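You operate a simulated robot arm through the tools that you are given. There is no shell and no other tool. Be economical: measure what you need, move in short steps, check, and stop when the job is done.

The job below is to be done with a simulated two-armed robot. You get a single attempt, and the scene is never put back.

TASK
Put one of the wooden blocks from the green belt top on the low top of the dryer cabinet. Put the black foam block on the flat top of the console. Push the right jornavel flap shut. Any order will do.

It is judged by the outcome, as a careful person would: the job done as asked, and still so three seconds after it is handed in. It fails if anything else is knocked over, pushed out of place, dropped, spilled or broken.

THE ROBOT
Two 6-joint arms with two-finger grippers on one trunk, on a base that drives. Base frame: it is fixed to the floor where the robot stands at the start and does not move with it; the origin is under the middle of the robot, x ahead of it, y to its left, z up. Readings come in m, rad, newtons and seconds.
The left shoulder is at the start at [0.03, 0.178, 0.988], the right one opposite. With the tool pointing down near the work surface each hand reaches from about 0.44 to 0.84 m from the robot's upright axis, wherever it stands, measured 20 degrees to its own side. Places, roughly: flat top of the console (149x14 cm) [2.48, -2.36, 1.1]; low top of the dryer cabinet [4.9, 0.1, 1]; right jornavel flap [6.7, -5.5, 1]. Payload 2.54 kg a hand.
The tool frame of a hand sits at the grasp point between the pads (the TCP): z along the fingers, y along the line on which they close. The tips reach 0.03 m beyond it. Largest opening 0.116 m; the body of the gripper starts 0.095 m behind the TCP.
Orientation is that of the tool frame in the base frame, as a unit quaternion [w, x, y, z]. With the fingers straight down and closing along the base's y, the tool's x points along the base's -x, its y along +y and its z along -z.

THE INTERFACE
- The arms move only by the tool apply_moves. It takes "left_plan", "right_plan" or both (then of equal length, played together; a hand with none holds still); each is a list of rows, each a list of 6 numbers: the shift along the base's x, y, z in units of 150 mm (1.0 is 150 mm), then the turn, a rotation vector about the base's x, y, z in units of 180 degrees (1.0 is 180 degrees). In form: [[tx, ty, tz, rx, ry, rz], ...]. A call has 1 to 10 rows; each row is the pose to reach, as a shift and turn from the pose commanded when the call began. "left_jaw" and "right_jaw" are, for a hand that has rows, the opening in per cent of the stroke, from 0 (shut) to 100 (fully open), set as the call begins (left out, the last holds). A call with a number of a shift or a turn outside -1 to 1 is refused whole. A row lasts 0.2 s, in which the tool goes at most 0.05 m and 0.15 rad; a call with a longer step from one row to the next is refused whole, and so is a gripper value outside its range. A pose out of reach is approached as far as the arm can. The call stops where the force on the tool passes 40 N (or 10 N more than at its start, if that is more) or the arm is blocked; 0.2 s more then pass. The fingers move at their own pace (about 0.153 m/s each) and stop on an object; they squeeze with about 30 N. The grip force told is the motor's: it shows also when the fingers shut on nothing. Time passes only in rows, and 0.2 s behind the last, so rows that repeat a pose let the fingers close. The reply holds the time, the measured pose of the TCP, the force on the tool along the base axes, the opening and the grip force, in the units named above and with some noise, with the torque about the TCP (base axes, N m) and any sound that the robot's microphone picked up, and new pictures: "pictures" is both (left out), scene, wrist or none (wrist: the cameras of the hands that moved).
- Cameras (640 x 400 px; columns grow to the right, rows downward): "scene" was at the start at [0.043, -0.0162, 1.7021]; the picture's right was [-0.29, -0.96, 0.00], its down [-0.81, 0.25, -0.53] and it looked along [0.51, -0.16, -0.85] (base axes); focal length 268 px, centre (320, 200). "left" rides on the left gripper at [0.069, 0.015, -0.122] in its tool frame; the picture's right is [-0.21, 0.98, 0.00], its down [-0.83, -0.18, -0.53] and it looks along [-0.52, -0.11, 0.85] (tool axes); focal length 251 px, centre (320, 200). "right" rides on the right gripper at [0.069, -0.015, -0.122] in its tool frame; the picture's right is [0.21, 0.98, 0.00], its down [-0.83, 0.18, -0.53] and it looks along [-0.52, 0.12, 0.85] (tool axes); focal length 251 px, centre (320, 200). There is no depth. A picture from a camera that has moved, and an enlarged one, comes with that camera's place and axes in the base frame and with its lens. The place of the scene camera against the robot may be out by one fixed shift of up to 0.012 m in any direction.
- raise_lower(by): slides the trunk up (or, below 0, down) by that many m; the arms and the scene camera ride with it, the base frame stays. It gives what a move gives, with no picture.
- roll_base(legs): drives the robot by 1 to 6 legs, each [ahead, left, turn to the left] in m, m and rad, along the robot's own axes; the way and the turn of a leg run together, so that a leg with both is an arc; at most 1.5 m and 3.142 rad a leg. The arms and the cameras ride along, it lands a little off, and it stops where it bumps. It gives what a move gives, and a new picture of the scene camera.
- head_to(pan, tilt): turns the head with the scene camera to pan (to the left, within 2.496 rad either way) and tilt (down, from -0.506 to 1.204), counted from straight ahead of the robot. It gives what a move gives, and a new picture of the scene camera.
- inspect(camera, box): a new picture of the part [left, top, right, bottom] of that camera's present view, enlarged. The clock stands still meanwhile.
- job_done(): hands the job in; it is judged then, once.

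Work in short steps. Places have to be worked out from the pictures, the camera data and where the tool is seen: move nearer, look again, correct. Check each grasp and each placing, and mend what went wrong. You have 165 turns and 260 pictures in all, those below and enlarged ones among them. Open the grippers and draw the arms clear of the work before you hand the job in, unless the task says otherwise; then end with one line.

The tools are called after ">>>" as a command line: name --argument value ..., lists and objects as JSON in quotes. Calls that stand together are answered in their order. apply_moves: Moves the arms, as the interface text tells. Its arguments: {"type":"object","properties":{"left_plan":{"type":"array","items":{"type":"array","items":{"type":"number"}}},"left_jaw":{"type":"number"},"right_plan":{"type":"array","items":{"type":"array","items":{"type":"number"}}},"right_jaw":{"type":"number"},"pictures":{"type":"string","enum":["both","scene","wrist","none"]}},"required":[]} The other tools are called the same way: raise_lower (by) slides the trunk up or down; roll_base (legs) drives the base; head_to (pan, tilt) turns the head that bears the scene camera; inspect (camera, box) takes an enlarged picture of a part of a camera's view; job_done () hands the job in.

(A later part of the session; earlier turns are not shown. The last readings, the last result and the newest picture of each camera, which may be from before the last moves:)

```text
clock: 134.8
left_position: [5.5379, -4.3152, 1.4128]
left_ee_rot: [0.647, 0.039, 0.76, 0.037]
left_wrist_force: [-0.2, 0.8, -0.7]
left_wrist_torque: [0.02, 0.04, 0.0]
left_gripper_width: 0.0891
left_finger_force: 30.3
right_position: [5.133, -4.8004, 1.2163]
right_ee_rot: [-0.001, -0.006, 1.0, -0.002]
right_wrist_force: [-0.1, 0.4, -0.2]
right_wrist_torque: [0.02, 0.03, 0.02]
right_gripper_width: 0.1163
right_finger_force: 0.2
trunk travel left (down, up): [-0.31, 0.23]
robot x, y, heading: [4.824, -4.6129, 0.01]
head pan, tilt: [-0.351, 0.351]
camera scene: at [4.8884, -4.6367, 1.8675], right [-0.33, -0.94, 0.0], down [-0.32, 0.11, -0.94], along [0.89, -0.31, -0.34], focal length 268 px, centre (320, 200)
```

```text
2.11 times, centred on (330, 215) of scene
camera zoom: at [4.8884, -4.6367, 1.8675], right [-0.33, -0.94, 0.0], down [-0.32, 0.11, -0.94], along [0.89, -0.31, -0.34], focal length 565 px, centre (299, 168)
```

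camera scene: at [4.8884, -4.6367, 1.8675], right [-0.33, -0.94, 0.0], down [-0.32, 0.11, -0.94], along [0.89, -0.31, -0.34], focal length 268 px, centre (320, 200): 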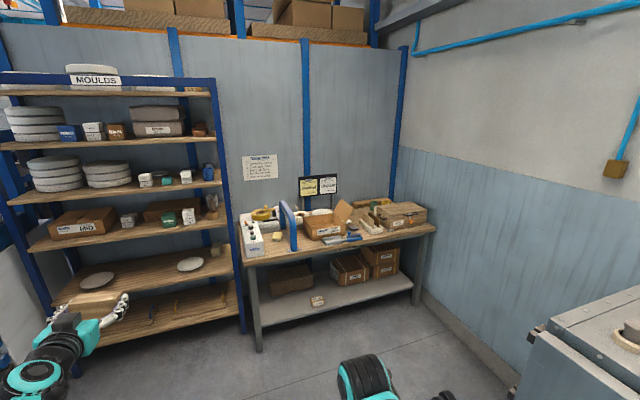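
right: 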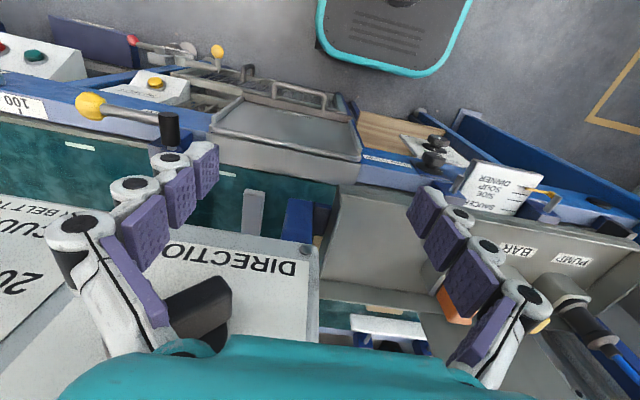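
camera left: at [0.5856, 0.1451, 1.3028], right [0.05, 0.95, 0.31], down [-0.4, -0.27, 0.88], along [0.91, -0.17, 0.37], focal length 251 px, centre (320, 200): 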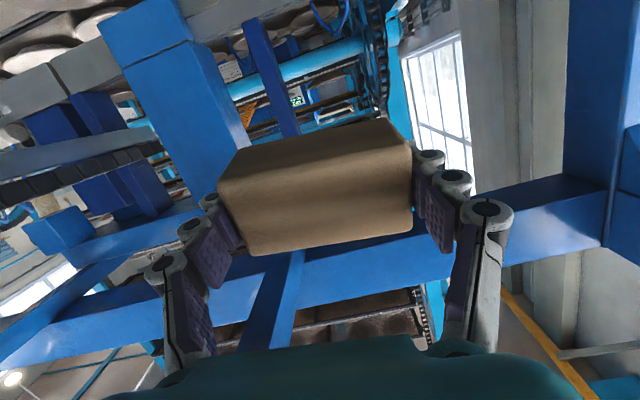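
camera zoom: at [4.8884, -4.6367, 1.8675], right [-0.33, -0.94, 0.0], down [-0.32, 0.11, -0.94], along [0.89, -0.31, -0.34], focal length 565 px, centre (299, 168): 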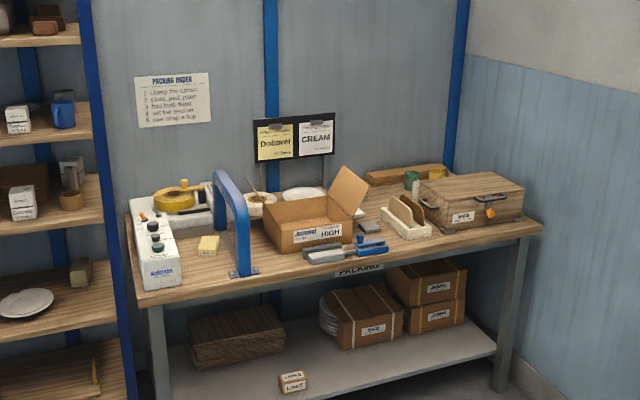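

There's a small dark block by the carton on the packing table. Before approaching I'll retract the left hand (it sticks out far ahead) by ~0.2 m and up a bit.

>>> apply_moves --left_plan '[[-0.3, 0, 0.05, 0, 0, 0], [-0.6, 0, 0.1, 0, 0, 0], [-0.9, 0, 0.2, 0, 0, 0], [-1.0, 0, 0.3, 0, 0, 0]]' --pictures "none"

>>> roll_base --legs '[[0.9, -0.6, -0.01]]'

>>> head_to --pan -0.1 --tilt 0.6

>>> inspect --camera "scene" --box '[200, 100, 480, 280]'

```text
clock: 135.8
left_position: [5.3883, -4.3156, 1.4578]
left_ee_rot: [0.648, 0.038, 0.76, 0.037]
left_wrist_force: [-1.0, -0.2, -1.0]
left_wrist_torque: [0.0, 0.0, -0.03]
left_gripper_width: 0.0889
left_finger_force: 30.3
right_position: [5.1322, -4.8007, 1.2175]
right_ee_rot: [0.0, -0.005, 1.0, -0.001]
right_wrist_force: [0.7, -0.5, -0.9]
right_wrist_torque: [-0.01, -0.03, 0.0]
right_gripper_width: 0.1158
right_finger_force: 0.0
trunk travel left (down, up): [-0.31, 0.23]
robot x, y, heading: [4.827, -4.6115, 0.009]
head pan, tilt: [-0.351, 0.351]
```

```text
clock: 141.3
left_position: [6.2846, -4.9057, 1.458]
left_ee_rot: [0.648, 0.04, 0.76, 0.036]
left_wrist_force: [0.3, -0.3, -1.4]
left_wrist_torque: [-0.03, -0.01, 0.0]
left_gripper_width: 0.0893
left_finger_force: 30.3
right_position: [6.0256, -5.3887, 1.218]
right_ee_rot: [-0.001, -0.002, 1.0, -0.002]
right_wrist_force: [0.0, 0.3, -0.1]
right_wrist_torque: [0.01, 0.05, 0.02]
right_gripper_width: 0.1158
right_finger_force: 0.1
trunk travel left (down, up): [-0.31, 0.23]
robot x, y, heading: [5.7193, -5.1928, 0.008]
head pan, tilt: [-0.351, 0.351]
camera scene: at [5.7827, -5.2243, 1.8675], right [-0.34, -0.94, 0.0], down [-0.32, 0.12, -0.94], along [0.88, -0.32, -0.34], focal length 268 px, centre (320, 200)
```

scene: 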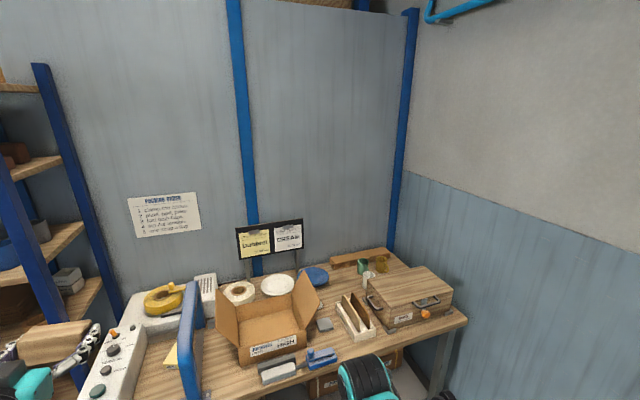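

```text
clock: 142.1
left_position: [6.2848, -4.9055, 1.457]
left_ee_rot: [0.648, 0.041, 0.76, 0.035]
left_wrist_force: [-1.0, -0.2, -1.1]
left_wrist_torque: [0.03, -0.01, 0.0]
left_gripper_width: 0.089
left_finger_force: 29.6
right_position: [6.0263, -5.3891, 1.2172]
right_ee_rot: [0.0, -0.003, 1.0, -0.001]
right_wrist_force: [0.0, 1.4, 1.1]
right_wrist_torque: [-0.01, -0.01, -0.01]
right_gripper_width: 0.116
right_finger_force: 0.1
trunk travel left (down, up): [-0.31, 0.23]
robot x, y, heading: [5.7171, -5.1952, 0.009]
head pan, tilt: [-0.099, 0.6]
camera scene: at [5.7826, -5.2009, 1.8448], right [-0.09, -1.0, 0.0], down [-0.56, 0.05, -0.83], along [0.82, -0.08, -0.56], focal length 268 px, centre (320, 200)
```

scene: 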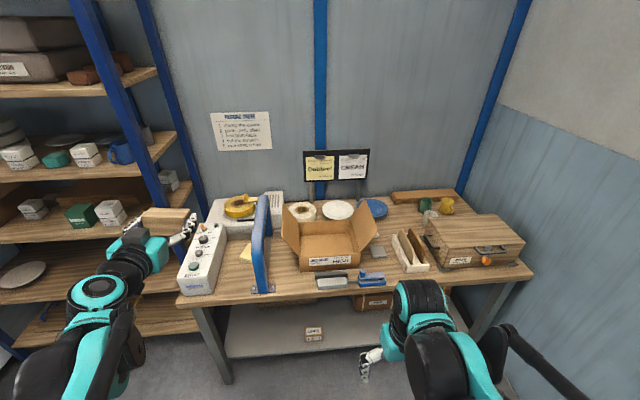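

```text
2.22 times, centred on (340, 190) of scene
camera zoom: at [5.7826, -5.2009, 1.8448], right [-0.09, -1.0, 0.0], down [-0.56, 0.05, -0.83], along [0.82, -0.08, -0.56], focal length 597 px, centre (276, 222)
```

zoom: 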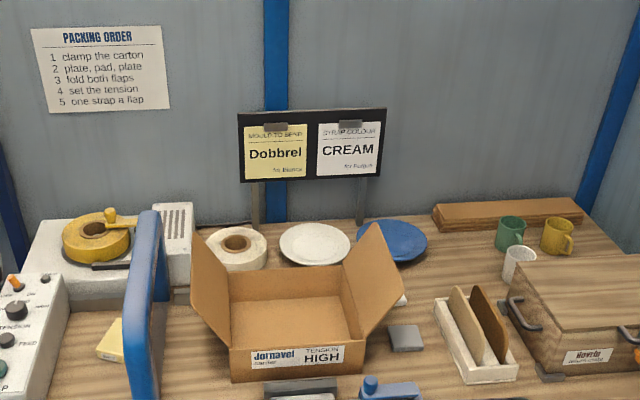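

The carton "Jornavel" has its right flap hinged at y≈−5.48 (z≈0.925), leaning outward to y≈−5.54, z≈1.06, spanning x 6.65–6.91. I'll drive up so the right hand can reach it.

>>> roll_base --legs '[[0.3, -0.15, -0.008]]'

>>> apply_moves --right_plan '[[0.3, -0.05, 0.0, 0, 0, 0], [0.6, -0.1, 0.0, 0, 0, 0], [0.9, -0.2, 0.0, 0, 0, 0], [1.0, -0.3, 0.0, 0, 0, 0]]' --right_jaw 0

```text
clock: 144.3
left_position: [6.5836, -5.0597, 1.4569]
left_ee_rot: [0.648, 0.042, 0.76, 0.034]
left_wrist_force: [0.7, 0.2, -0.6]
left_wrist_torque: [-0.03, -0.03, 0.02]
left_gripper_width: 0.089
left_finger_force: 29.9
right_position: [6.3221, -5.5428, 1.2177]
right_ee_rot: [-0.001, 0.002, 1.0, -0.001]
right_wrist_force: [-0.1, 0.0, -0.1]
right_wrist_torque: [0.0, 0.03, 0.01]
right_gripper_width: 0.1161
right_finger_force: 0.0
trunk travel left (down, up): [-0.31, 0.23]
robot x, y, heading: [6.0165, -5.3454, -0.005]
head pan, tilt: [-0.099, 0.6]
camera scene: at [6.0814, -5.3522, 1.8447], right [-0.1, -0.99, 0.0], down [-0.56, 0.06, -0.82], along [0.82, -0.08, -0.57], focal length 268 px, centre (320, 200)
```

scene: 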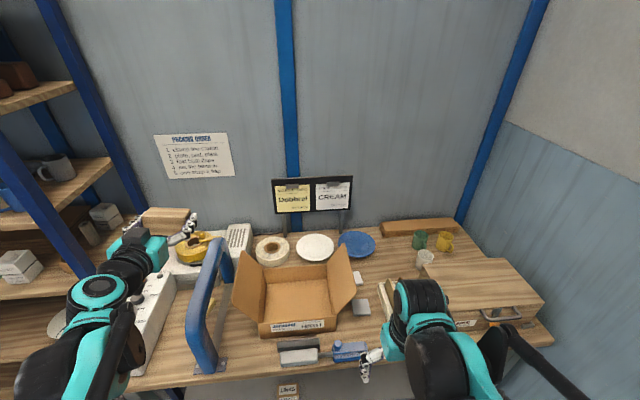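

```text
clock: 145.3
left_position: [6.5847, -5.0604, 1.4578]
left_ee_rot: [0.648, 0.042, 0.759, 0.033]
left_wrist_force: [-0.3, 0.1, -1.2]
left_wrist_torque: [-0.04, -0.03, 0.02]
left_gripper_width: 0.0892
left_finger_force: 30.1
right_position: [6.4736, -5.5874, 1.2164]
right_ee_rot: [-0.001, 0.0, 1.0, 0.0]
right_wrist_force: [0.0, -0.1, -0.5]
right_wrist_torque: [0.01, 0.0, -0.02]
right_gripper_width: 0.0002
right_finger_force: 28.2
trunk travel left (down, up): [-0.31, 0.23]
robot x, y, heading: [6.0159, -5.3474, -0.005]
head pan, tilt: [-0.099, 0.6]
camera scene: at [6.0809, -5.3525, 1.8447], right [-0.1, -0.99, 0.0], down [-0.56, 0.06, -0.82], along [0.82, -0.08, -0.57], focal length 268 px, centre (320, 200)
camera right: at [6.4045, -5.6024, 1.3378], right [-0.21, 0.98, 0.0], down [0.83, 0.18, 0.53], along [0.52, 0.11, -0.85], focal length 251 px, centre (320, 200)
```

scene: 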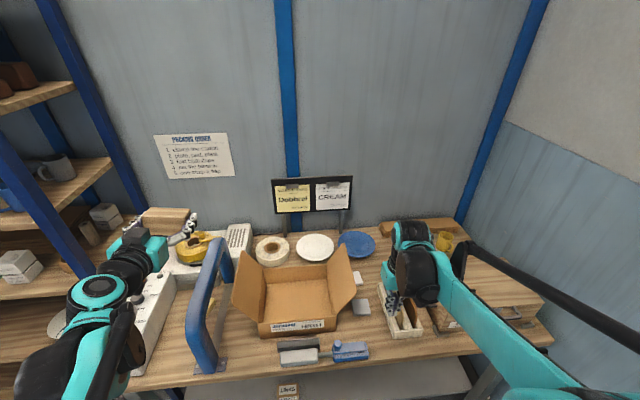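
right: 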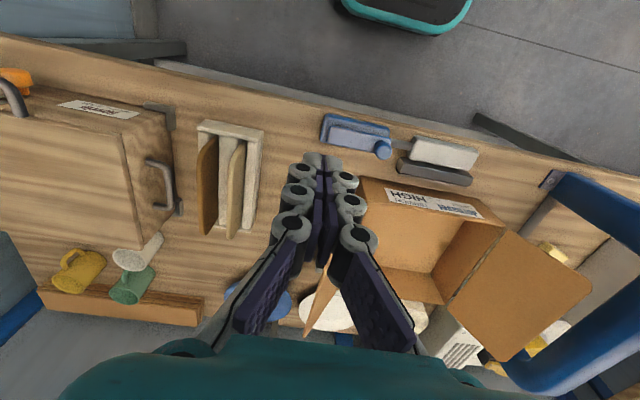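

Flap geometry confirmed (corner projections match). Move the closed right fingers to the outer (right) side of the flap: x≈6.75, y≈−5.62, still high.

>>> apply_moves --right_plan '[[0.2, -0.22, 0.0, 0, 0, 0], [0.5, -0.22, 0.0, 0, 0, 0], [0.8, -0.22, 0.0, 0, 0, 0], [1.0, -0.22, 0.0, 0, 0, 0]]' --pictures "none"

>>> apply_moves --right_plan '[[0.3, 0, 0.0, 0, 0, 0], [0.6, 0, 0, 0, 0, 0], [0.8, 0, -0.2, 0, 0, 0], [0.8, 0, -0.5, 0, 0, 0], [0.8, 0, -0.8, 0, 0, 0], [0.8, 0, -1.0, 0, 0, 0]]'

```text
clock: 146.3
left_position: [6.5856, -5.0609, 1.4569]
left_ee_rot: [0.648, 0.043, 0.76, 0.033]
left_wrist_force: [0.7, -0.4, -1.5]
left_wrist_torque: [-0.01, 0.01, -0.02]
left_gripper_width: 0.0893
left_finger_force: 30.2
right_position: [6.6255, -5.6203, 1.2159]
right_ee_rot: [-0.001, 0.002, 1.0, 0.0]
right_wrist_force: [-0.1, 0.0, 0.0]
right_wrist_torque: [0.0, 0.0, 0.03]
right_gripper_width: 0.0
right_finger_force: 28.8
trunk travel left (down, up): [-0.31, 0.23]
robot x, y, heading: [6.0162, -5.3533, -0.001]
head pan, tilt: [-0.099, 0.6]
```

```text
clock: 147.7
left_position: [6.585, -5.0595, 1.4572]
left_ee_rot: [0.648, 0.043, 0.76, 0.033]
left_wrist_force: [0.8, -1.3, 0.2]
left_wrist_torque: [0.0, 0.01, 0.01]
left_gripper_width: 0.089
left_finger_force: 29.9
right_position: [6.7442, -5.6187, 1.0658]
right_ee_rot: [-0.001, 0.0, 1.0, -0.001]
right_wrist_force: [0.4, -0.8, -0.1]
right_wrist_torque: [0.02, 0.0, 0.02]
right_gripper_width: 0.0
right_finger_force: 28.1
trunk travel left (down, up): [-0.31, 0.23]
robot x, y, heading: [6.0161, -5.3473, 0.004]
head pan, tilt: [-0.099, 0.6]
camera scene: at [6.0819, -5.3522, 1.8447], right [-0.1, -0.99, 0.0], down [-0.56, 0.06, -0.82], along [0.82, -0.08, -0.57], focal length 268 px, centre (320, 200)
camera right: at [6.6748, -5.6342, 1.1881], right [-0.21, 0.98, 0.0], down [0.83, 0.18, 0.53], along [0.52, 0.11, -0.85], focal length 251 px, centre (320, 200)
```

scene: 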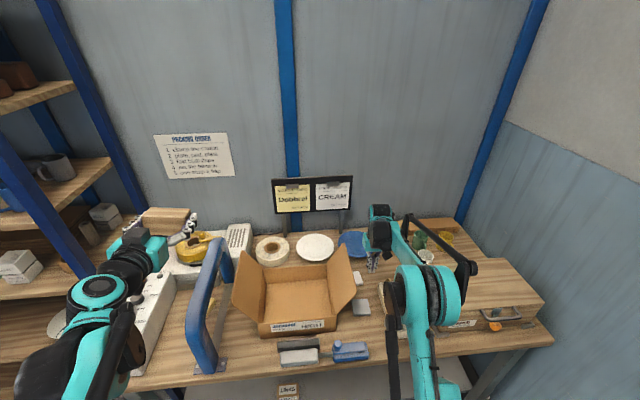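
right: 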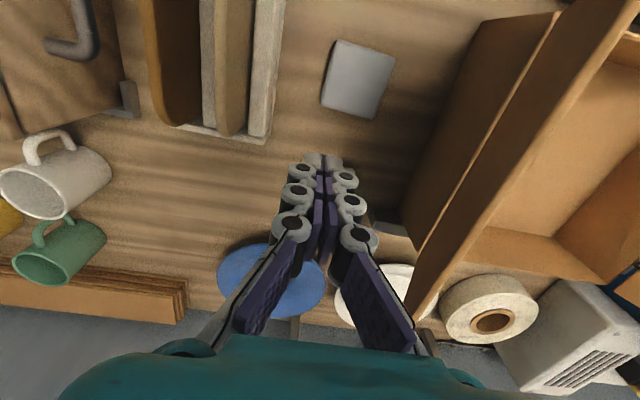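

Fingers are beside the flap's outer face. Push to the left (+y) to bring the flap past vertical.

>>> apply_moves --right_plan '[[0, 0.1, -0.1, 0, 0, 0], [0, 0.25, -0.1, 0, 0, 0], [0, 0.4, -0.08, 0, 0, 0], [0, 0.55, -0.05, 0, 0, 0], [0, 0.7, -0.03, 0, 0, 0], [0, 0.85, 0, 0, 0, 0], [0, 1.0, 0, 0, 0, 0]]'

```text
clock: 149.3
left_position: [6.5842, -5.0582, 1.4571]
left_ee_rot: [0.647, 0.043, 0.76, 0.033]
left_wrist_force: [-0.1, 0.7, -1.0]
left_wrist_torque: [-0.03, -0.01, -0.02]
left_gripper_width: 0.089
left_finger_force: 30.3
right_position: [6.7412, -5.4693, 1.0663]
right_ee_rot: [-0.001, 0.001, 1.0, -0.001]
right_wrist_force: [-0.4, 0.6, 0.0]
right_wrist_torque: [0.02, 0.01, -0.02]
right_gripper_width: 0.0
right_finger_force: 28.3
trunk travel left (down, up): [-0.31, 0.23]
robot x, y, heading: [6.0179, -5.3488, -0.0]
head pan, tilt: [-0.099, 0.6]
camera scene: at [6.081, -5.3508, 1.8447], right [-0.1, -0.99, 0.0], down [-0.56, 0.06, -0.82], along [0.82, -0.08, -0.57], focal length 268 px, centre (320, 200)
camera right: at [6.6727, -5.4835, 1.1889], right [-0.21, 0.98, 0.0], down [0.83, 0.18, 0.53], along [0.52, 0.11, -0.85], focal length 251 px, centre (320, 200)
```

scene: 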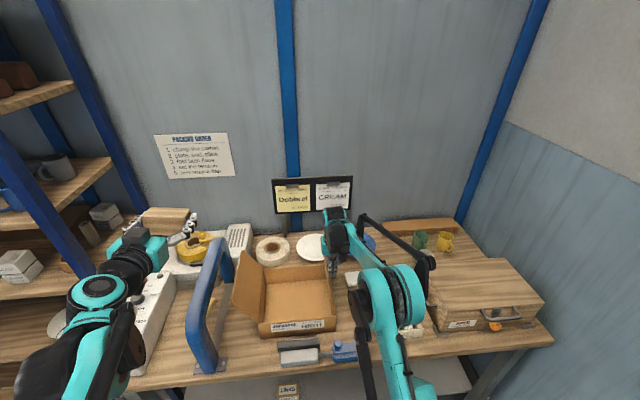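
right: 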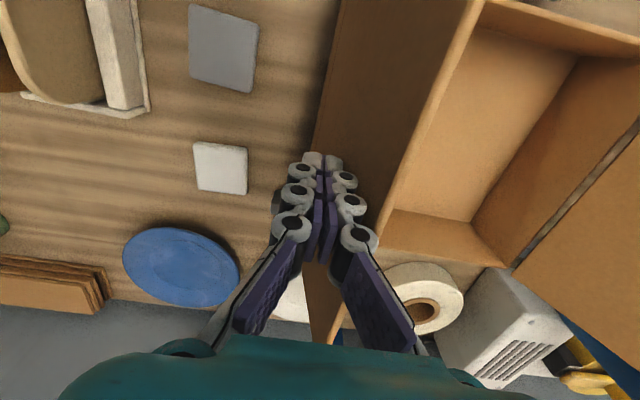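

The flap follows, now about vertical. Continue on an arc to the left and down to fold it over.

>>> apply_moves --right_plan '[[0, 0.2, 0.0, 0, 0, 0], [0, 0.35, -0.1, 0, 0, 0], [0, 0.5, -0.25, 0, 0, 0], [0, 0.62, -0.42, 0, 0, 0], [0, 0.7, -0.55, 0, 0, 0], [0, 0.73, -0.65, 0, 0, 0]]'

```text
clock: 150.5
left_position: [6.581, -5.0617, 1.4593]
left_ee_rot: [0.648, 0.042, 0.76, 0.034]
left_wrist_force: [0.9, -0.1, -0.7]
left_wrist_torque: [0.0, 0.0, -0.03]
left_gripper_width: 0.0889
left_finger_force: 29.8
right_position: [6.7418, -5.3709, 0.9923]
right_ee_rot: [-0.001, 0.003, 1.0, -0.004]
right_wrist_force: [-15.8, -4.5, 29.1]
right_wrist_torque: [-0.15, 0.45, -0.02]
right_gripper_width: 0.0058
right_finger_force: 28.9
trunk travel left (down, up): [-0.31, 0.23]
robot x, y, heading: [6.0182, -5.3469, -0.0]
head pan, tilt: [-0.099, 0.6]
stopped in row 6 (right hand): the force on the tool passed its limit at 140 N (the readings are from after the stop); the commanded pose is now the measured one
camera scene: at [6.0774, -5.3522, 1.8451], right [-0.1, -0.99, 0.0], down [-0.56, 0.06, -0.83], along [0.82, -0.08, -0.56], focal length 268 px, centre (320, 200)
camera right: at [6.6721, -5.3841, 1.114], right [-0.21, 0.98, -0.01], down [0.83, 0.18, 0.53], along [0.52, 0.11, -0.85], focal length 251 px, centre (320, 200)
```

scene: 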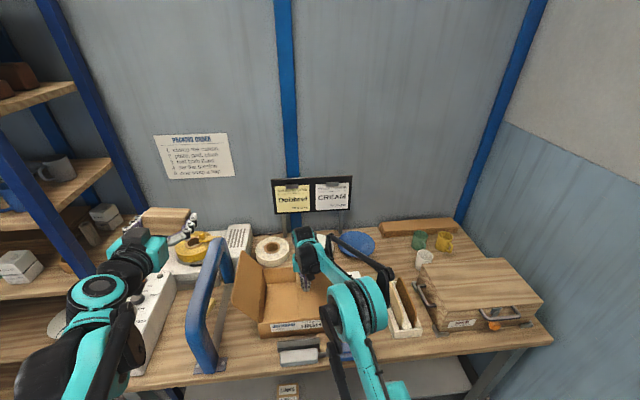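
right: 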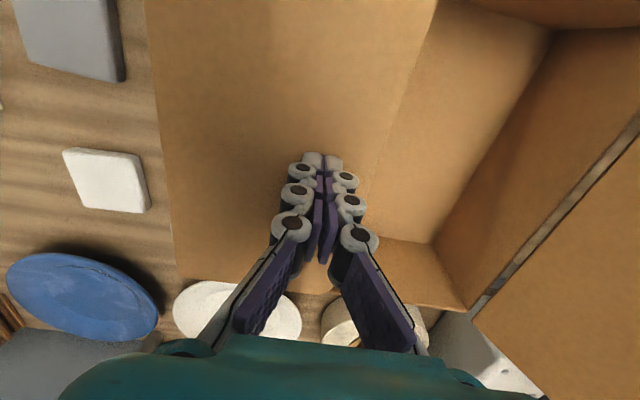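

The flap lies down flat and hit its stop. Lift the hand straight up and check that it stays.

>>> apply_moves --right_plan '[[0, 0, 0.1, 0, 0, 0], [0, 0, 0.4, 0, 0, 0], [0, 0, 0.7, 0, 0, 0], [0, 0, 1.0, 0, 0, 0]]'

>>> inspect --camera "scene" --box '[200, 190, 440, 370]'

```text
clock: 151.5
left_position: [6.5833, -5.0603, 1.457]
left_ee_rot: [0.648, 0.043, 0.759, 0.032]
left_wrist_force: [-0.8, -0.9, -1.2]
left_wrist_torque: [0.05, 0.01, 0.02]
left_gripper_width: 0.0891
left_finger_force: 30.2
right_position: [6.7444, -5.3697, 1.1405]
right_ee_rot: [0.001, 0.003, 1.0, -0.003]
right_wrist_force: [-0.5, 0.1, 0.5]
right_wrist_torque: [0.02, -0.02, 0.01]
right_gripper_width: 0.0
right_finger_force: 28.5
trunk travel left (down, up): [-0.31, 0.23]
robot x, y, heading: [6.0156, -5.3453, -0.0]
head pan, tilt: [-0.099, 0.6]
camera scene: at [6.0797, -5.352, 1.8448], right [-0.1, -0.99, 0.0], down [-0.56, 0.06, -0.83], along [0.82, -0.08, -0.56], focal length 268 px, centre (320, 200)
camera right: at [6.6734, -5.3833, 1.2621], right [-0.21, 0.98, -0.01], down [0.82, 0.18, 0.54], along [0.52, 0.11, -0.84], focal length 251 px, centre (320, 200)
```

scene: 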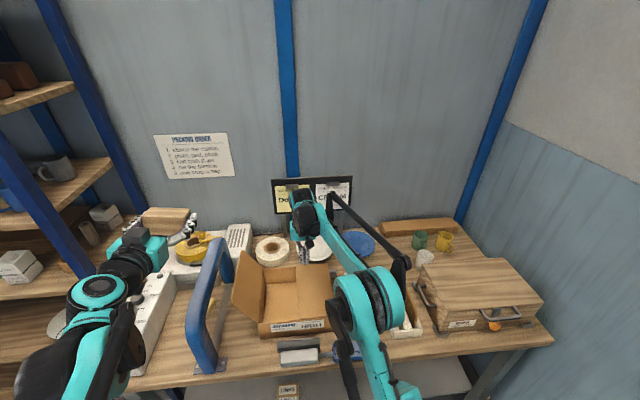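
right: 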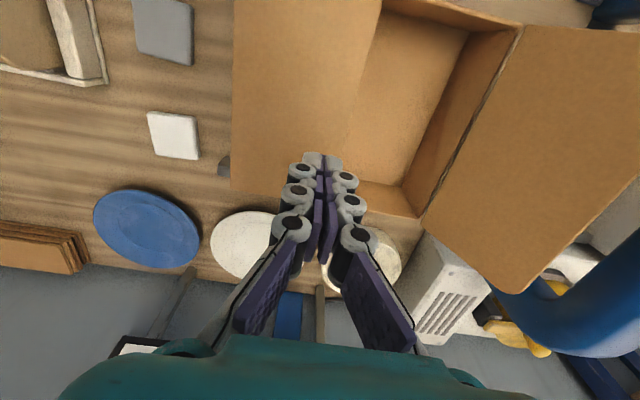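

```text
2.22 times, centred on (320, 280) of scene
camera zoom: at [6.0797, -5.352, 1.8448], right [-0.1, -0.99, 0.0], down [-0.56, 0.06, -0.83], along [0.82, -0.08, -0.56], focal length 597 px, centre (320, 22)
```

zoom: 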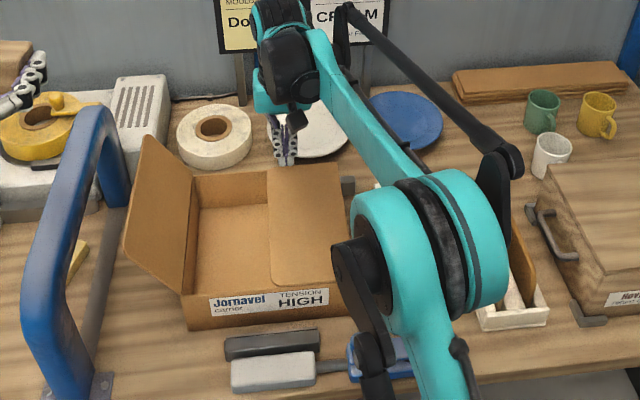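

The flap is shut and stays. I also notice a small dark object just behind the box's right side. Draw the right hand back and zoom.

>>> apply_moves --right_plan '[[0, 0, 0.3, 0, 0, 0], [-0.3, -0.1, 0.5, 0, 0, 0], [-0.6, -0.2, 0.5, 0, 0, 0], [-0.9, -0.4, 0.5, 0, 0, 0], [-1.0, -0.6, 0.5, 0, 0, 0]]' --pictures "none"

>>> apply_moves --right_plan '[[-0.3, -0.1, 0, 0, 0, 0], [-0.6, -0.2, 0, 0, 0, 0], [-0.9, -0.3, 0, 0, 0, 0], [-1.0, -0.4, 0, 0, 0, 0]]' --right_jaw 100 --pictures "none"

>>> inspect --camera "scene" --box '[220, 210, 440, 370]'

```text
refused: row 2 steps farther than a row can; nothing moved
```

```text
clock: 152.5
left_position: [6.5846, -5.0601, 1.4585]
left_ee_rot: [0.648, 0.043, 0.76, 0.034]
left_wrist_force: [0.8, -0.2, -2.3]
left_wrist_torque: [0.0, 0.0, -0.02]
left_gripper_width: 0.0891
left_finger_force: 30.3
right_position: [6.5928, -5.4287, 1.1385]
right_ee_rot: [0.001, 0.002, 1.0, -0.002]
right_wrist_force: [1.0, 0.3, -0.7]
right_wrist_torque: [0.01, -0.01, -0.01]
right_gripper_width: 0.1159
right_finger_force: 0.0
trunk travel left (down, up): [-0.31, 0.23]
robot x, y, heading: [6.0177, -5.3444, -0.001]
head pan, tilt: [-0.099, 0.6]
```

```text
2.50 times, centred on (330, 290) of scene
camera zoom: at [6.0811, -5.3528, 1.8447], right [-0.1, -0.99, 0.0], down [-0.56, 0.06, -0.82], along [0.82, -0.08, -0.57], focal length 671 px, centre (295, -25)
```

zoom: 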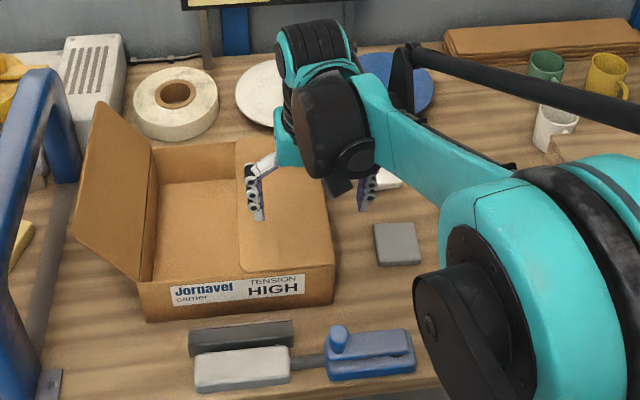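

Luckily that stayed above the flap. Now raise and pull the right hand back further.

>>> apply_moves --right_plan '[[0, 0, 0.3, 0, 0, 0], [-0.25, -0.1, 0.4, 0, 0, 0], [-0.5, -0.2, 0.5, 0, 0, 0], [-0.8, -0.25, 0.5, 0, 0, 0], [-1.0, -0.3, 0.5, 0, 0, 0]]' --pictures "none"

>>> apply_moves --right_plan '[[-0.3, -0.1, 0, 0, 0, 0], [-0.6, -0.2, 0, 0, 0, 0], [-0.8, -0.2, 0, 0, 0, 0]]' --pictures "scene"

>>> inspect --camera "scene" --box '[220, 210, 440, 370]'

```text
clock: 153.7
left_position: [6.5846, -5.0605, 1.4579]
left_ee_rot: [0.648, 0.042, 0.76, 0.034]
left_wrist_force: [-0.2, -0.6, 0.0]
left_wrist_torque: [0.0, -0.01, 0.0]
left_gripper_width: 0.089
left_finger_force: 30.2
right_position: [6.4436, -5.4743, 1.2136]
right_ee_rot: [0.002, 0.004, 1.0, -0.002]
right_wrist_force: [-0.4, 0.3, 0.4]
right_wrist_torque: [0.01, 0.0, -0.02]
right_gripper_width: 0.1162
right_finger_force: 0.1
trunk travel left (down, up): [-0.31, 0.23]
robot x, y, heading: [6.0161, -5.3536, -0.002]
head pan, tilt: [-0.099, 0.6]
```

```text
clock: 154.5
left_position: [6.5839, -5.0603, 1.4583]
left_ee_rot: [0.648, 0.042, 0.759, 0.033]
left_wrist_force: [-1.3, 0.6, -0.7]
left_wrist_torque: [0.02, 0.0, -0.01]
left_gripper_width: 0.0891
left_finger_force: 29.4
right_position: [6.3241, -5.5038, 1.2134]
right_ee_rot: [0.001, 0.003, 1.0, -0.002]
right_wrist_force: [-0.2, 0.3, 0.4]
right_wrist_torque: [0.0, -0.02, 0.01]
right_gripper_width: 0.1161
right_finger_force: 0.2
trunk travel left (down, up): [-0.31, 0.23]
robot x, y, heading: [6.0165, -5.3475, -0.003]
head pan, tilt: [-0.099, 0.6]
camera scene: at [6.0797, -5.3518, 1.8448], right [-0.1, -0.99, 0.0], down [-0.56, 0.06, -0.83], along [0.82, -0.08, -0.56], focal length 268 px, centre (320, 200)
```

scene: 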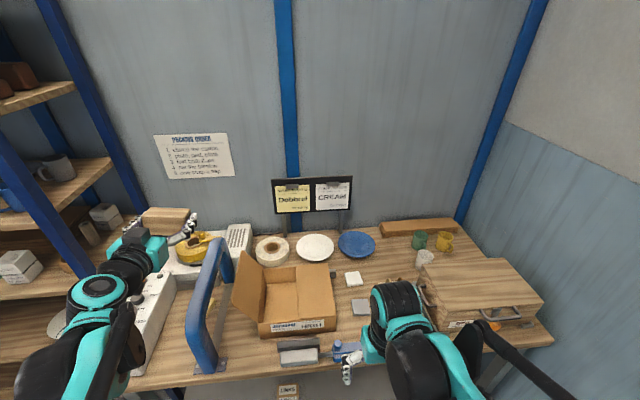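

```text
2.50 times, centred on (330, 290) of scene
camera zoom: at [6.0797, -5.3518, 1.8448], right [-0.1, -0.99, 0.0], down [-0.56, 0.06, -0.83], along [0.82, -0.08, -0.56], focal length 671 px, centre (295, -25)
```

zoom: 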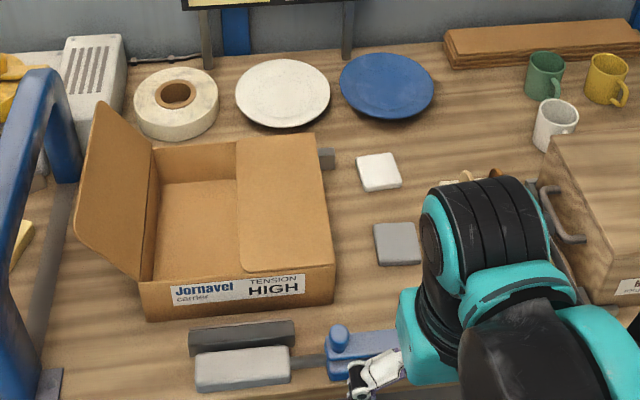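

Flap is fine; no foam here. Check the moulds shelf to the left before leaving.

>>> head_to --pan 0.75 --tilt 0.5

>>> head_to --pan 1.6 --tilt 0.25

>>> inspect --camera "scene" --box '[0, 130, 320, 330]'

>>> inspect --camera "scene" --box '[320, 130, 640, 330]'

```text
clock: 155.7
left_position: [6.5844, -5.06, 1.4572]
left_ee_rot: [0.648, 0.043, 0.76, 0.032]
left_wrist_force: [0.5, 0.7, -0.1]
left_wrist_torque: [-0.05, 0.01, 0.0]
left_gripper_width: 0.0893
left_finger_force: 30.3
right_position: [6.3254, -5.5038, 1.2141]
right_ee_rot: [0.001, 0.003, 1.0, -0.003]
right_wrist_force: [0.6, 0.3, 0.2]
right_wrist_torque: [0.01, 0.04, -0.01]
right_gripper_width: 0.1159
right_finger_force: 0.0
trunk travel left (down, up): [-0.31, 0.23]
robot x, y, heading: [6.0134, -5.3482, -0.004]
head pan, tilt: [0.75, 0.499]
camera scene: at [6.0602, -5.2812, 1.8538], right [0.68, -0.73, 0.0], down [-0.35, -0.33, -0.88], along [0.64, 0.6, -0.48], focal length 268 px, centre (320, 200)
```

scene: 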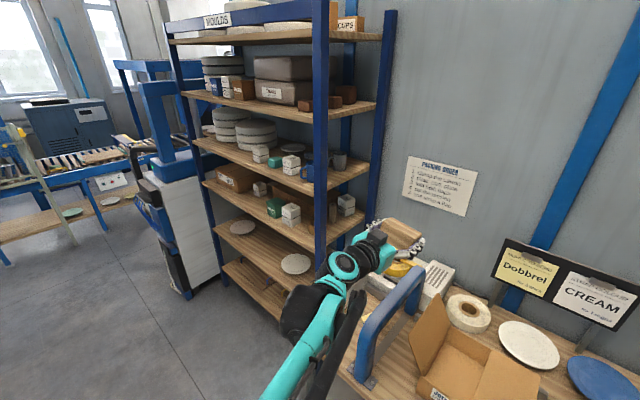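

```text
clock: 156.9
left_position: [6.5853, -5.0601, 1.4576]
left_ee_rot: [0.648, 0.044, 0.76, 0.033]
left_wrist_force: [0.6, -0.9, -0.4]
left_wrist_torque: [0.05, -0.01, -0.04]
left_gripper_width: 0.0891
left_finger_force: 29.9
right_position: [6.3261, -5.5039, 1.2135]
right_ee_rot: [0.001, 0.002, 1.0, -0.003]
right_wrist_force: [-0.3, 0.8, 0.7]
right_wrist_torque: [0.02, 0.0, -0.01]
right_gripper_width: 0.1158
right_finger_force: 0.1
trunk travel left (down, up): [-0.31, 0.23]
robot x, y, heading: [6.0128, -5.3492, -0.001]
head pan, tilt: [1.6, 0.25]
camera scene: at [5.9908, -5.2497, 1.8769], right [1.0, 0.03, 0.0], down [0.01, -0.25, -0.97], along [-0.03, 0.97, -0.25], focal length 268 px, centre (320, 200)
```

scene: 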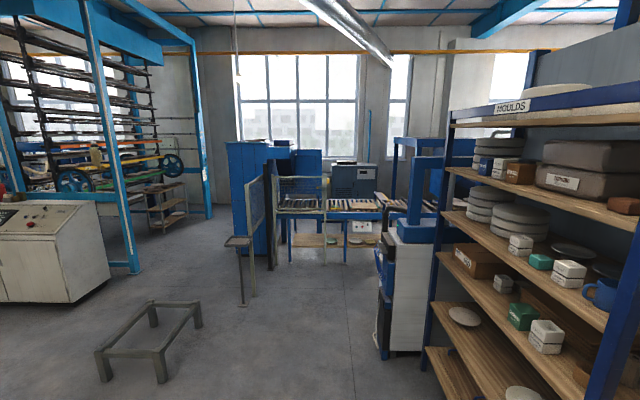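

```text
2.00 times, centred on (160, 230) of scene
camera zoom: at [5.9908, -5.2497, 1.8769], right [1.0, 0.03, 0.0], down [0.01, -0.25, -0.97], along [-0.03, 0.97, -0.25], focal length 537 px, centre (640, 140)
```

zoom: 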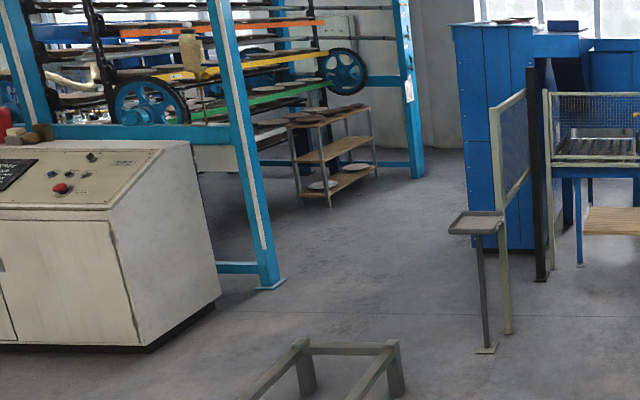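

```text
2.00 times, centred on (480, 230) of scene
camera zoom: at [5.9908, -5.2497, 1.8769], right [1.0, 0.03, 0.0], down [0.01, -0.25, -0.97], along [-0.03, 0.97, -0.25], focal length 537 px, centre (0, 140)
```

zoom: 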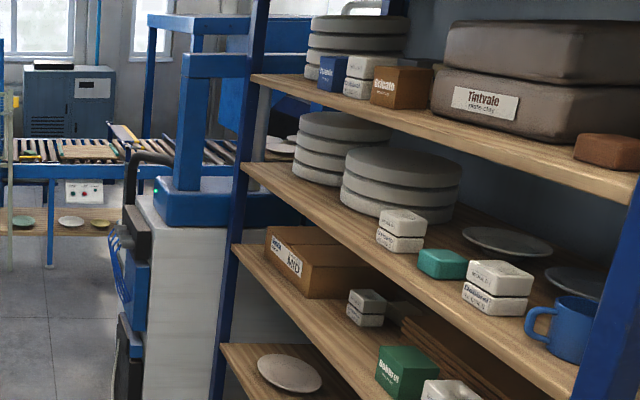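

No foam seen here. I'll now take the wooden block to the dryer: route back to (3.78,−4.6), then up (+y) through the gap between the console end (x≈3.15) / carousel legs (x≈3.36) and the low frame (x≥4.18).

>>> roll_base --legs '[[-0.6, 0.0, 0.0], [-1.0, 0.75, 0.0], [-0.63, 0.0, 0.0]]'

>>> head_to --pan 1.3 --tilt 0.6

```text
clock: 169.3
left_position: [4.3423, -4.3104, 1.4576]
left_ee_rot: [0.648, 0.039, 0.76, 0.036]
left_wrist_force: [0.0, 0.3, -1.6]
left_wrist_torque: [0.02, 0.0, -0.02]
left_gripper_width: 0.0892
left_finger_force: 30.4
right_position: [4.0869, -4.758, 1.2141]
right_ee_rot: [0.001, -0.002, 1.0, -0.003]
right_wrist_force: [-0.7, 0.6, -0.2]
right_wrist_torque: [0.0, -0.03, -0.01]
right_gripper_width: 0.1159
right_finger_force: 0.1
trunk travel left (down, up): [-0.31, 0.23]
robot x, y, heading: [3.7768, -4.601, 0.007]
head pan, tilt: [1.6, 0.25]
camera scene: at [3.7503, -4.5049, 1.8769], right [1.0, 0.04, 0.0], down [0.01, -0.25, -0.97], along [-0.04, 0.97, -0.25], focal length 268 px, centre (320, 200)
```

scene: 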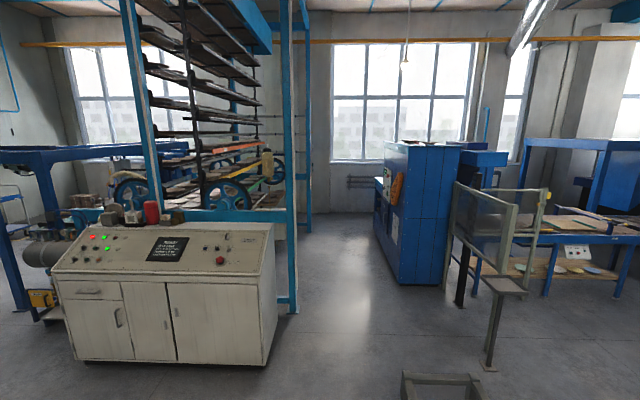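

```text
clock: 170.2
left_position: [4.3434, -4.3105, 1.4569]
left_ee_rot: [0.647, 0.04, 0.76, 0.035]
left_wrist_force: [0.2, 0.2, -0.2]
left_wrist_torque: [-0.02, 0.0, -0.01]
left_gripper_width: 0.0891
left_finger_force: 30.0
right_position: [4.0868, -4.7563, 1.215]
right_ee_rot: [0.001, -0.002, 1.0, -0.002]
right_wrist_force: [0.4, 0.7, 0.4]
right_wrist_torque: [0.01, 0.04, 0.0]
right_gripper_width: 0.1161
right_finger_force: 0.0
trunk travel left (down, up): [-0.31, 0.23]
robot x, y, heading: [3.7744, -4.6024, 0.007]
head pan, tilt: [1.3, 0.6]
camera scene: at [3.7774, -4.5129, 1.8448], right [0.97, -0.26, 0.0], down [-0.15, -0.54, -0.83], along [0.21, 0.8, -0.56], focal length 268 px, centre (320, 200)
```

scene: 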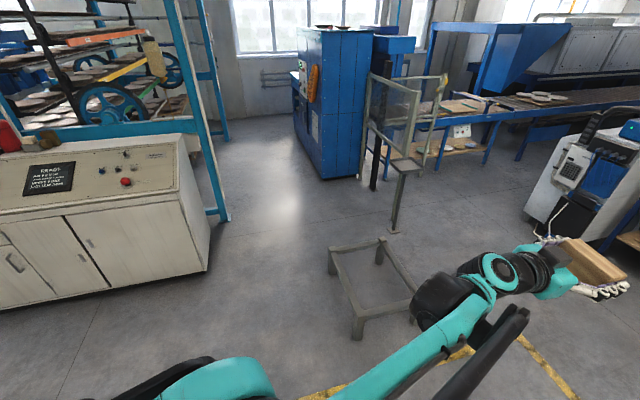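

Path clear. Strafe left (+y) along x≈3.75 toward the dryer.

>>> roll_base --legs '[[-0.03, 1.5, -0.003], [0.0, 1.5, 0.0], [0.05, 1.1, 0.0]]'

>>> head_to --pan 0.5 --tilt 0.5

```text
refused: leg 1 is longer than a leg can be; nothing moved
```

```text
clock: 171.3
left_position: [4.3429, -4.3098, 1.4568]
left_ee_rot: [0.648, 0.04, 0.76, 0.035]
left_wrist_force: [0.2, 0.2, -1.3]
left_wrist_torque: [-0.03, 0.0, 0.0]
left_gripper_width: 0.089
left_finger_force: 30.3
right_position: [4.0857, -4.7563, 1.2139]
right_ee_rot: [0.001, -0.002, 1.0, -0.002]
right_wrist_force: [-0.2, -1.0, 0.8]
right_wrist_torque: [0.01, 0.02, -0.02]
right_gripper_width: 0.1158
right_finger_force: 0.0
trunk travel left (down, up): [-0.31, 0.23]
robot x, y, heading: [3.7748, -4.6057, 0.001]
head pan, tilt: [0.499, 0.499]
camera scene: at [3.8336, -4.554, 1.8538], right [0.49, -0.87, 0.0], down [-0.42, -0.23, -0.88], along [0.77, 0.43, -0.48], focal length 268 px, centre (320, 200)
```

scene: 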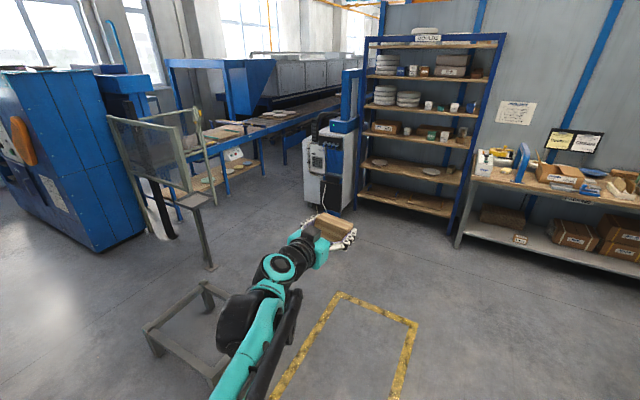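

The first leg was slightly too long; repeat with shorter legs.

>>> roll_base --legs '[[-0.03, 1.45, 0.0], [0.0, 1.45, 0.0], [0.05, 1.2, 0.0]]'

>>> head_to --pan 0.5 --tilt 0.6

>>> head_to --pan 2.2 --tilt 0.4

```text
clock: 190.9
left_position: [4.2537, -0.2201, 1.4573]
left_ee_rot: [0.647, 0.028, 0.761, 0.046]
left_wrist_force: [0.3, -0.5, -1.8]
left_wrist_torque: [0.01, 0.01, 0.0]
left_gripper_width: 0.0891
left_finger_force: 30.0
right_position: [4.0119, -0.6745, 1.2141]
right_ee_rot: [0.001, -0.018, 1.0, -0.003]
right_wrist_force: [0.4, -0.6, 0.2]
right_wrist_torque: [0.0, 0.0, 0.02]
right_gripper_width: 0.1159
right_finger_force: 0.1
trunk travel left (down, up): [-0.31, 0.23]
robot x, y, heading: [3.6982, -0.528, 0.033]
head pan, tilt: [0.499, 0.499]
camera scene: at [3.7519, -0.4794, 1.8538], right [0.51, -0.86, 0.0], down [-0.41, -0.24, -0.88], along [0.75, 0.45, -0.48], focal length 268 px, centre (320, 200)
```

scene: 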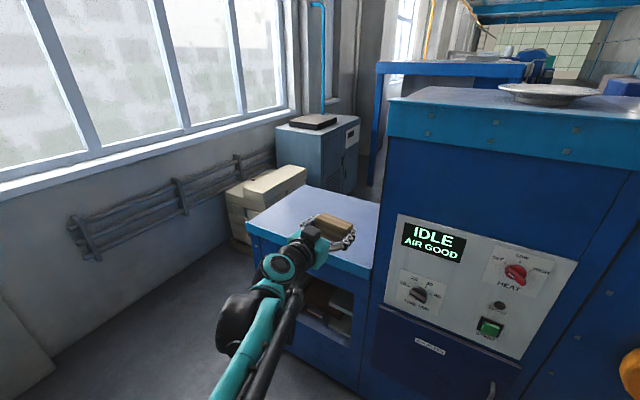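

```text
clock: 191.5
left_position: [4.2532, -0.2216, 1.4568]
left_ee_rot: [0.647, 0.028, 0.761, 0.046]
left_wrist_force: [-0.9, 0.4, -0.8]
left_wrist_torque: [-0.02, 0.01, 0.02]
left_gripper_width: 0.089
left_finger_force: 30.5
right_position: [4.0105, -0.674, 1.2137]
right_ee_rot: [0.0, -0.018, 1.0, -0.003]
right_wrist_force: [1.0, -0.8, -0.5]
right_wrist_torque: [0.01, 0.04, -0.03]
right_gripper_width: 0.1158
right_finger_force: 0.0
trunk travel left (down, up): [-0.31, 0.23]
robot x, y, heading: [3.6972, -0.5307, 0.035]
head pan, tilt: [0.499, 0.6]
camera scene: at [3.7496, -0.4809, 1.8447], right [0.51, -0.86, 0.0], down [-0.49, -0.29, -0.83], along [0.71, 0.42, -0.56], focal length 268 px, centre (320, 200)
```

scene: 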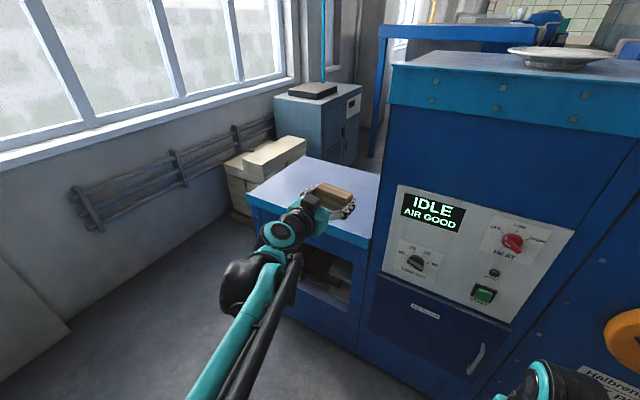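

```text
clock: 193.3
left_position: [4.254, -0.2204, 1.4573]
left_ee_rot: [0.647, 0.029, 0.76, 0.045]
left_wrist_force: [0.9, 0.0, -0.8]
left_wrist_torque: [0.03, 0.04, -0.02]
left_gripper_width: 0.089
left_finger_force: 30.4
right_position: [4.0105, -0.6753, 1.2129]
right_ee_rot: [0.0, -0.017, 1.0, -0.003]
right_wrist_force: [-0.4, 0.5, 0.2]
right_wrist_torque: [-0.01, 0.0, -0.01]
right_gripper_width: 0.1158
right_finger_force: 0.0
trunk travel left (down, up): [-0.31, 0.23]
robot x, y, heading: [3.6955, -0.526, 0.038]
head pan, tilt: [2.201, 0.4]
camera scene: at [3.6164, -0.4534, 1.863], right [0.79, 0.62, 0.0], down [0.24, -0.31, -0.92], along [-0.57, 0.72, -0.39], focal length 268 px, centre (320, 200)
```

scene: 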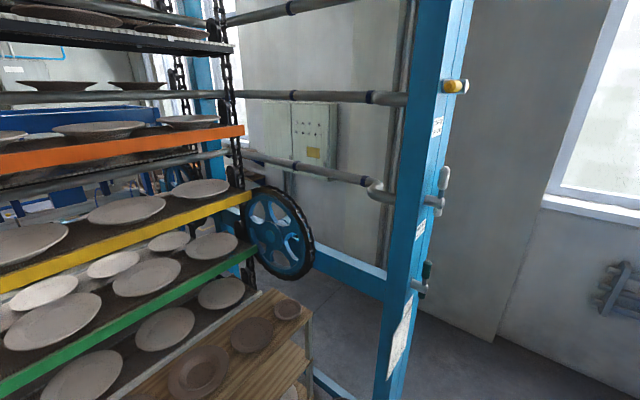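

A dark slab lies on the grey cabinet behind the dryer's low top — likely the black foam block. Zoom on it and on the low top.

>>> head_to --pan 0.5 --tilt 0.5

>>> inspect --camera "scene" --box '[220, 80, 400, 200]'

```text
clock: 195.0
left_position: [4.2529, -0.2203, 1.4571]
left_ee_rot: [0.647, 0.028, 0.76, 0.045]
left_wrist_force: [-0.1, -0.2, -1.4]
left_wrist_torque: [-0.03, 0.03, -0.03]
left_gripper_width: 0.0893
left_finger_force: 29.8
right_position: [4.0111, -0.674, 1.2143]
right_ee_rot: [0.002, -0.017, 1.0, -0.002]
right_wrist_force: [-0.4, -0.3, -0.2]
right_wrist_torque: [0.03, -0.04, -0.02]
right_gripper_width: 0.116
right_finger_force: 0.1
trunk travel left (down, up): [-0.31, 0.23]
robot x, y, heading: [3.7002, -0.5297, 0.038]
head pan, tilt: [0.499, 0.499]
camera scene: at [3.7518, -0.4796, 1.8538], right [0.51, -0.86, 0.0], down [-0.41, -0.24, -0.88], along [0.75, 0.45, -0.48], focal length 268 px, centre (320, 200)
```

scene: 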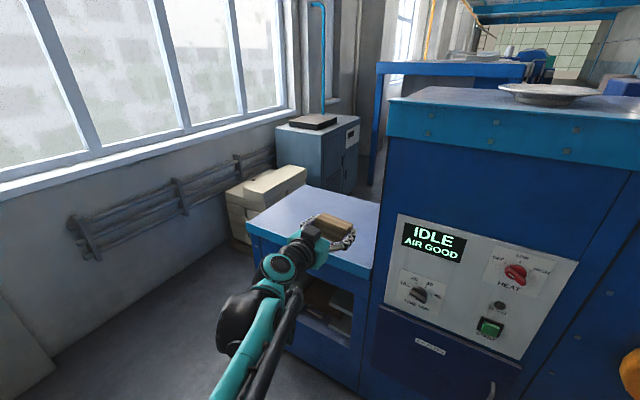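

```text
3.33 times, centred on (310, 140) of scene
camera zoom: at [3.7518, -0.4796, 1.8538], right [0.51, -0.86, 0.0], down [-0.41, -0.24, -0.88], along [0.75, 0.45, -0.48], focal length 895 px, centre (353, 400)
```

zoom: 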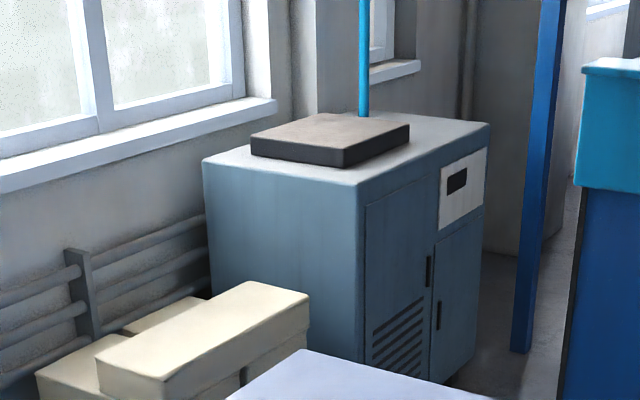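

That slab is far too large to be the foam. First place the wooden block: low top spans x 4.65–5.27, y −0.21–0.54, z≈1.0. Drive up in front of it.

>>> roll_base --legs '[[0.1, 0.5, -0.035], [0.32, 0.0, 0.0]]'

>>> head_to --pan 0.25 --tilt 0.8

```text
clock: 199.7
left_position: [4.6698, 0.2576, 1.4575]
left_ee_rot: [0.648, 0.039, 0.76, 0.036]
left_wrist_force: [0.2, 0.1, -1.6]
left_wrist_torque: [-0.02, -0.03, -0.01]
left_gripper_width: 0.0892
left_finger_force: 30.2
right_position: [4.4127, -0.1878, 1.2134]
right_ee_rot: [0.0, -0.001, 1.0, -0.002]
right_wrist_force: [-0.6, -0.1, 0.4]
right_wrist_torque: [-0.02, 0.02, -0.01]
right_gripper_width: 0.1158
right_finger_force: 0.1
trunk travel left (down, up): [-0.31, 0.23]
robot x, y, heading: [4.1067, -0.0321, 0.007]
head pan, tilt: [0.499, 0.499]
camera scene: at [4.1602, 0.0144, 1.8538], right [0.48, -0.87, 0.0], down [-0.42, -0.23, -0.88], along [0.77, 0.43, -0.48], focal length 268 px, centre (320, 200)
```

scene: 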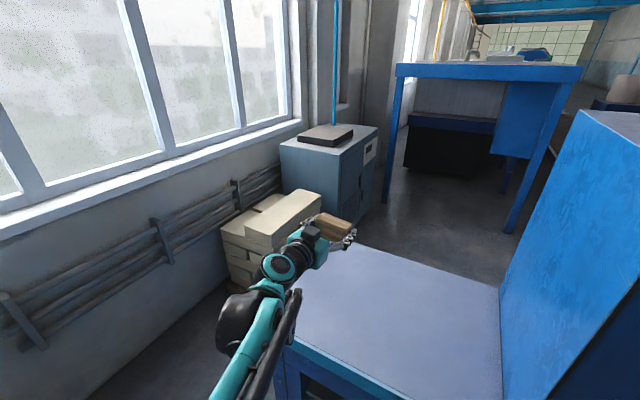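

```text
clock: 200.5
left_position: [4.6675, 0.2572, 1.4576]
left_ee_rot: [0.648, 0.04, 0.76, 0.036]
left_wrist_force: [0.4, -0.4, -1.3]
left_wrist_torque: [0.0, -0.02, -0.02]
left_gripper_width: 0.0891
left_finger_force: 30.1
right_position: [4.4115, -0.1882, 1.2135]
right_ee_rot: [0.002, -0.001, 1.0, -0.003]
right_wrist_force: [-0.5, 0.4, -0.7]
right_wrist_torque: [-0.01, 0.0, 0.04]
right_gripper_width: 0.1162
right_finger_force: 0.0
trunk travel left (down, up): [-0.31, 0.23]
robot x, y, heading: [4.1009, -0.034, 0.006]
head pan, tilt: [0.25, 0.799]
camera scene: at [4.1574, -0.0091, 1.8279], right [0.25, -0.97, 0.0], down [-0.69, -0.18, -0.7], along [0.68, 0.18, -0.72], focal length 268 px, centre (320, 200)
```

scene: 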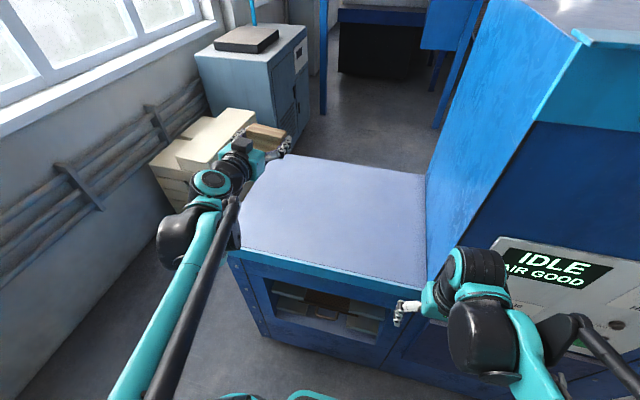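

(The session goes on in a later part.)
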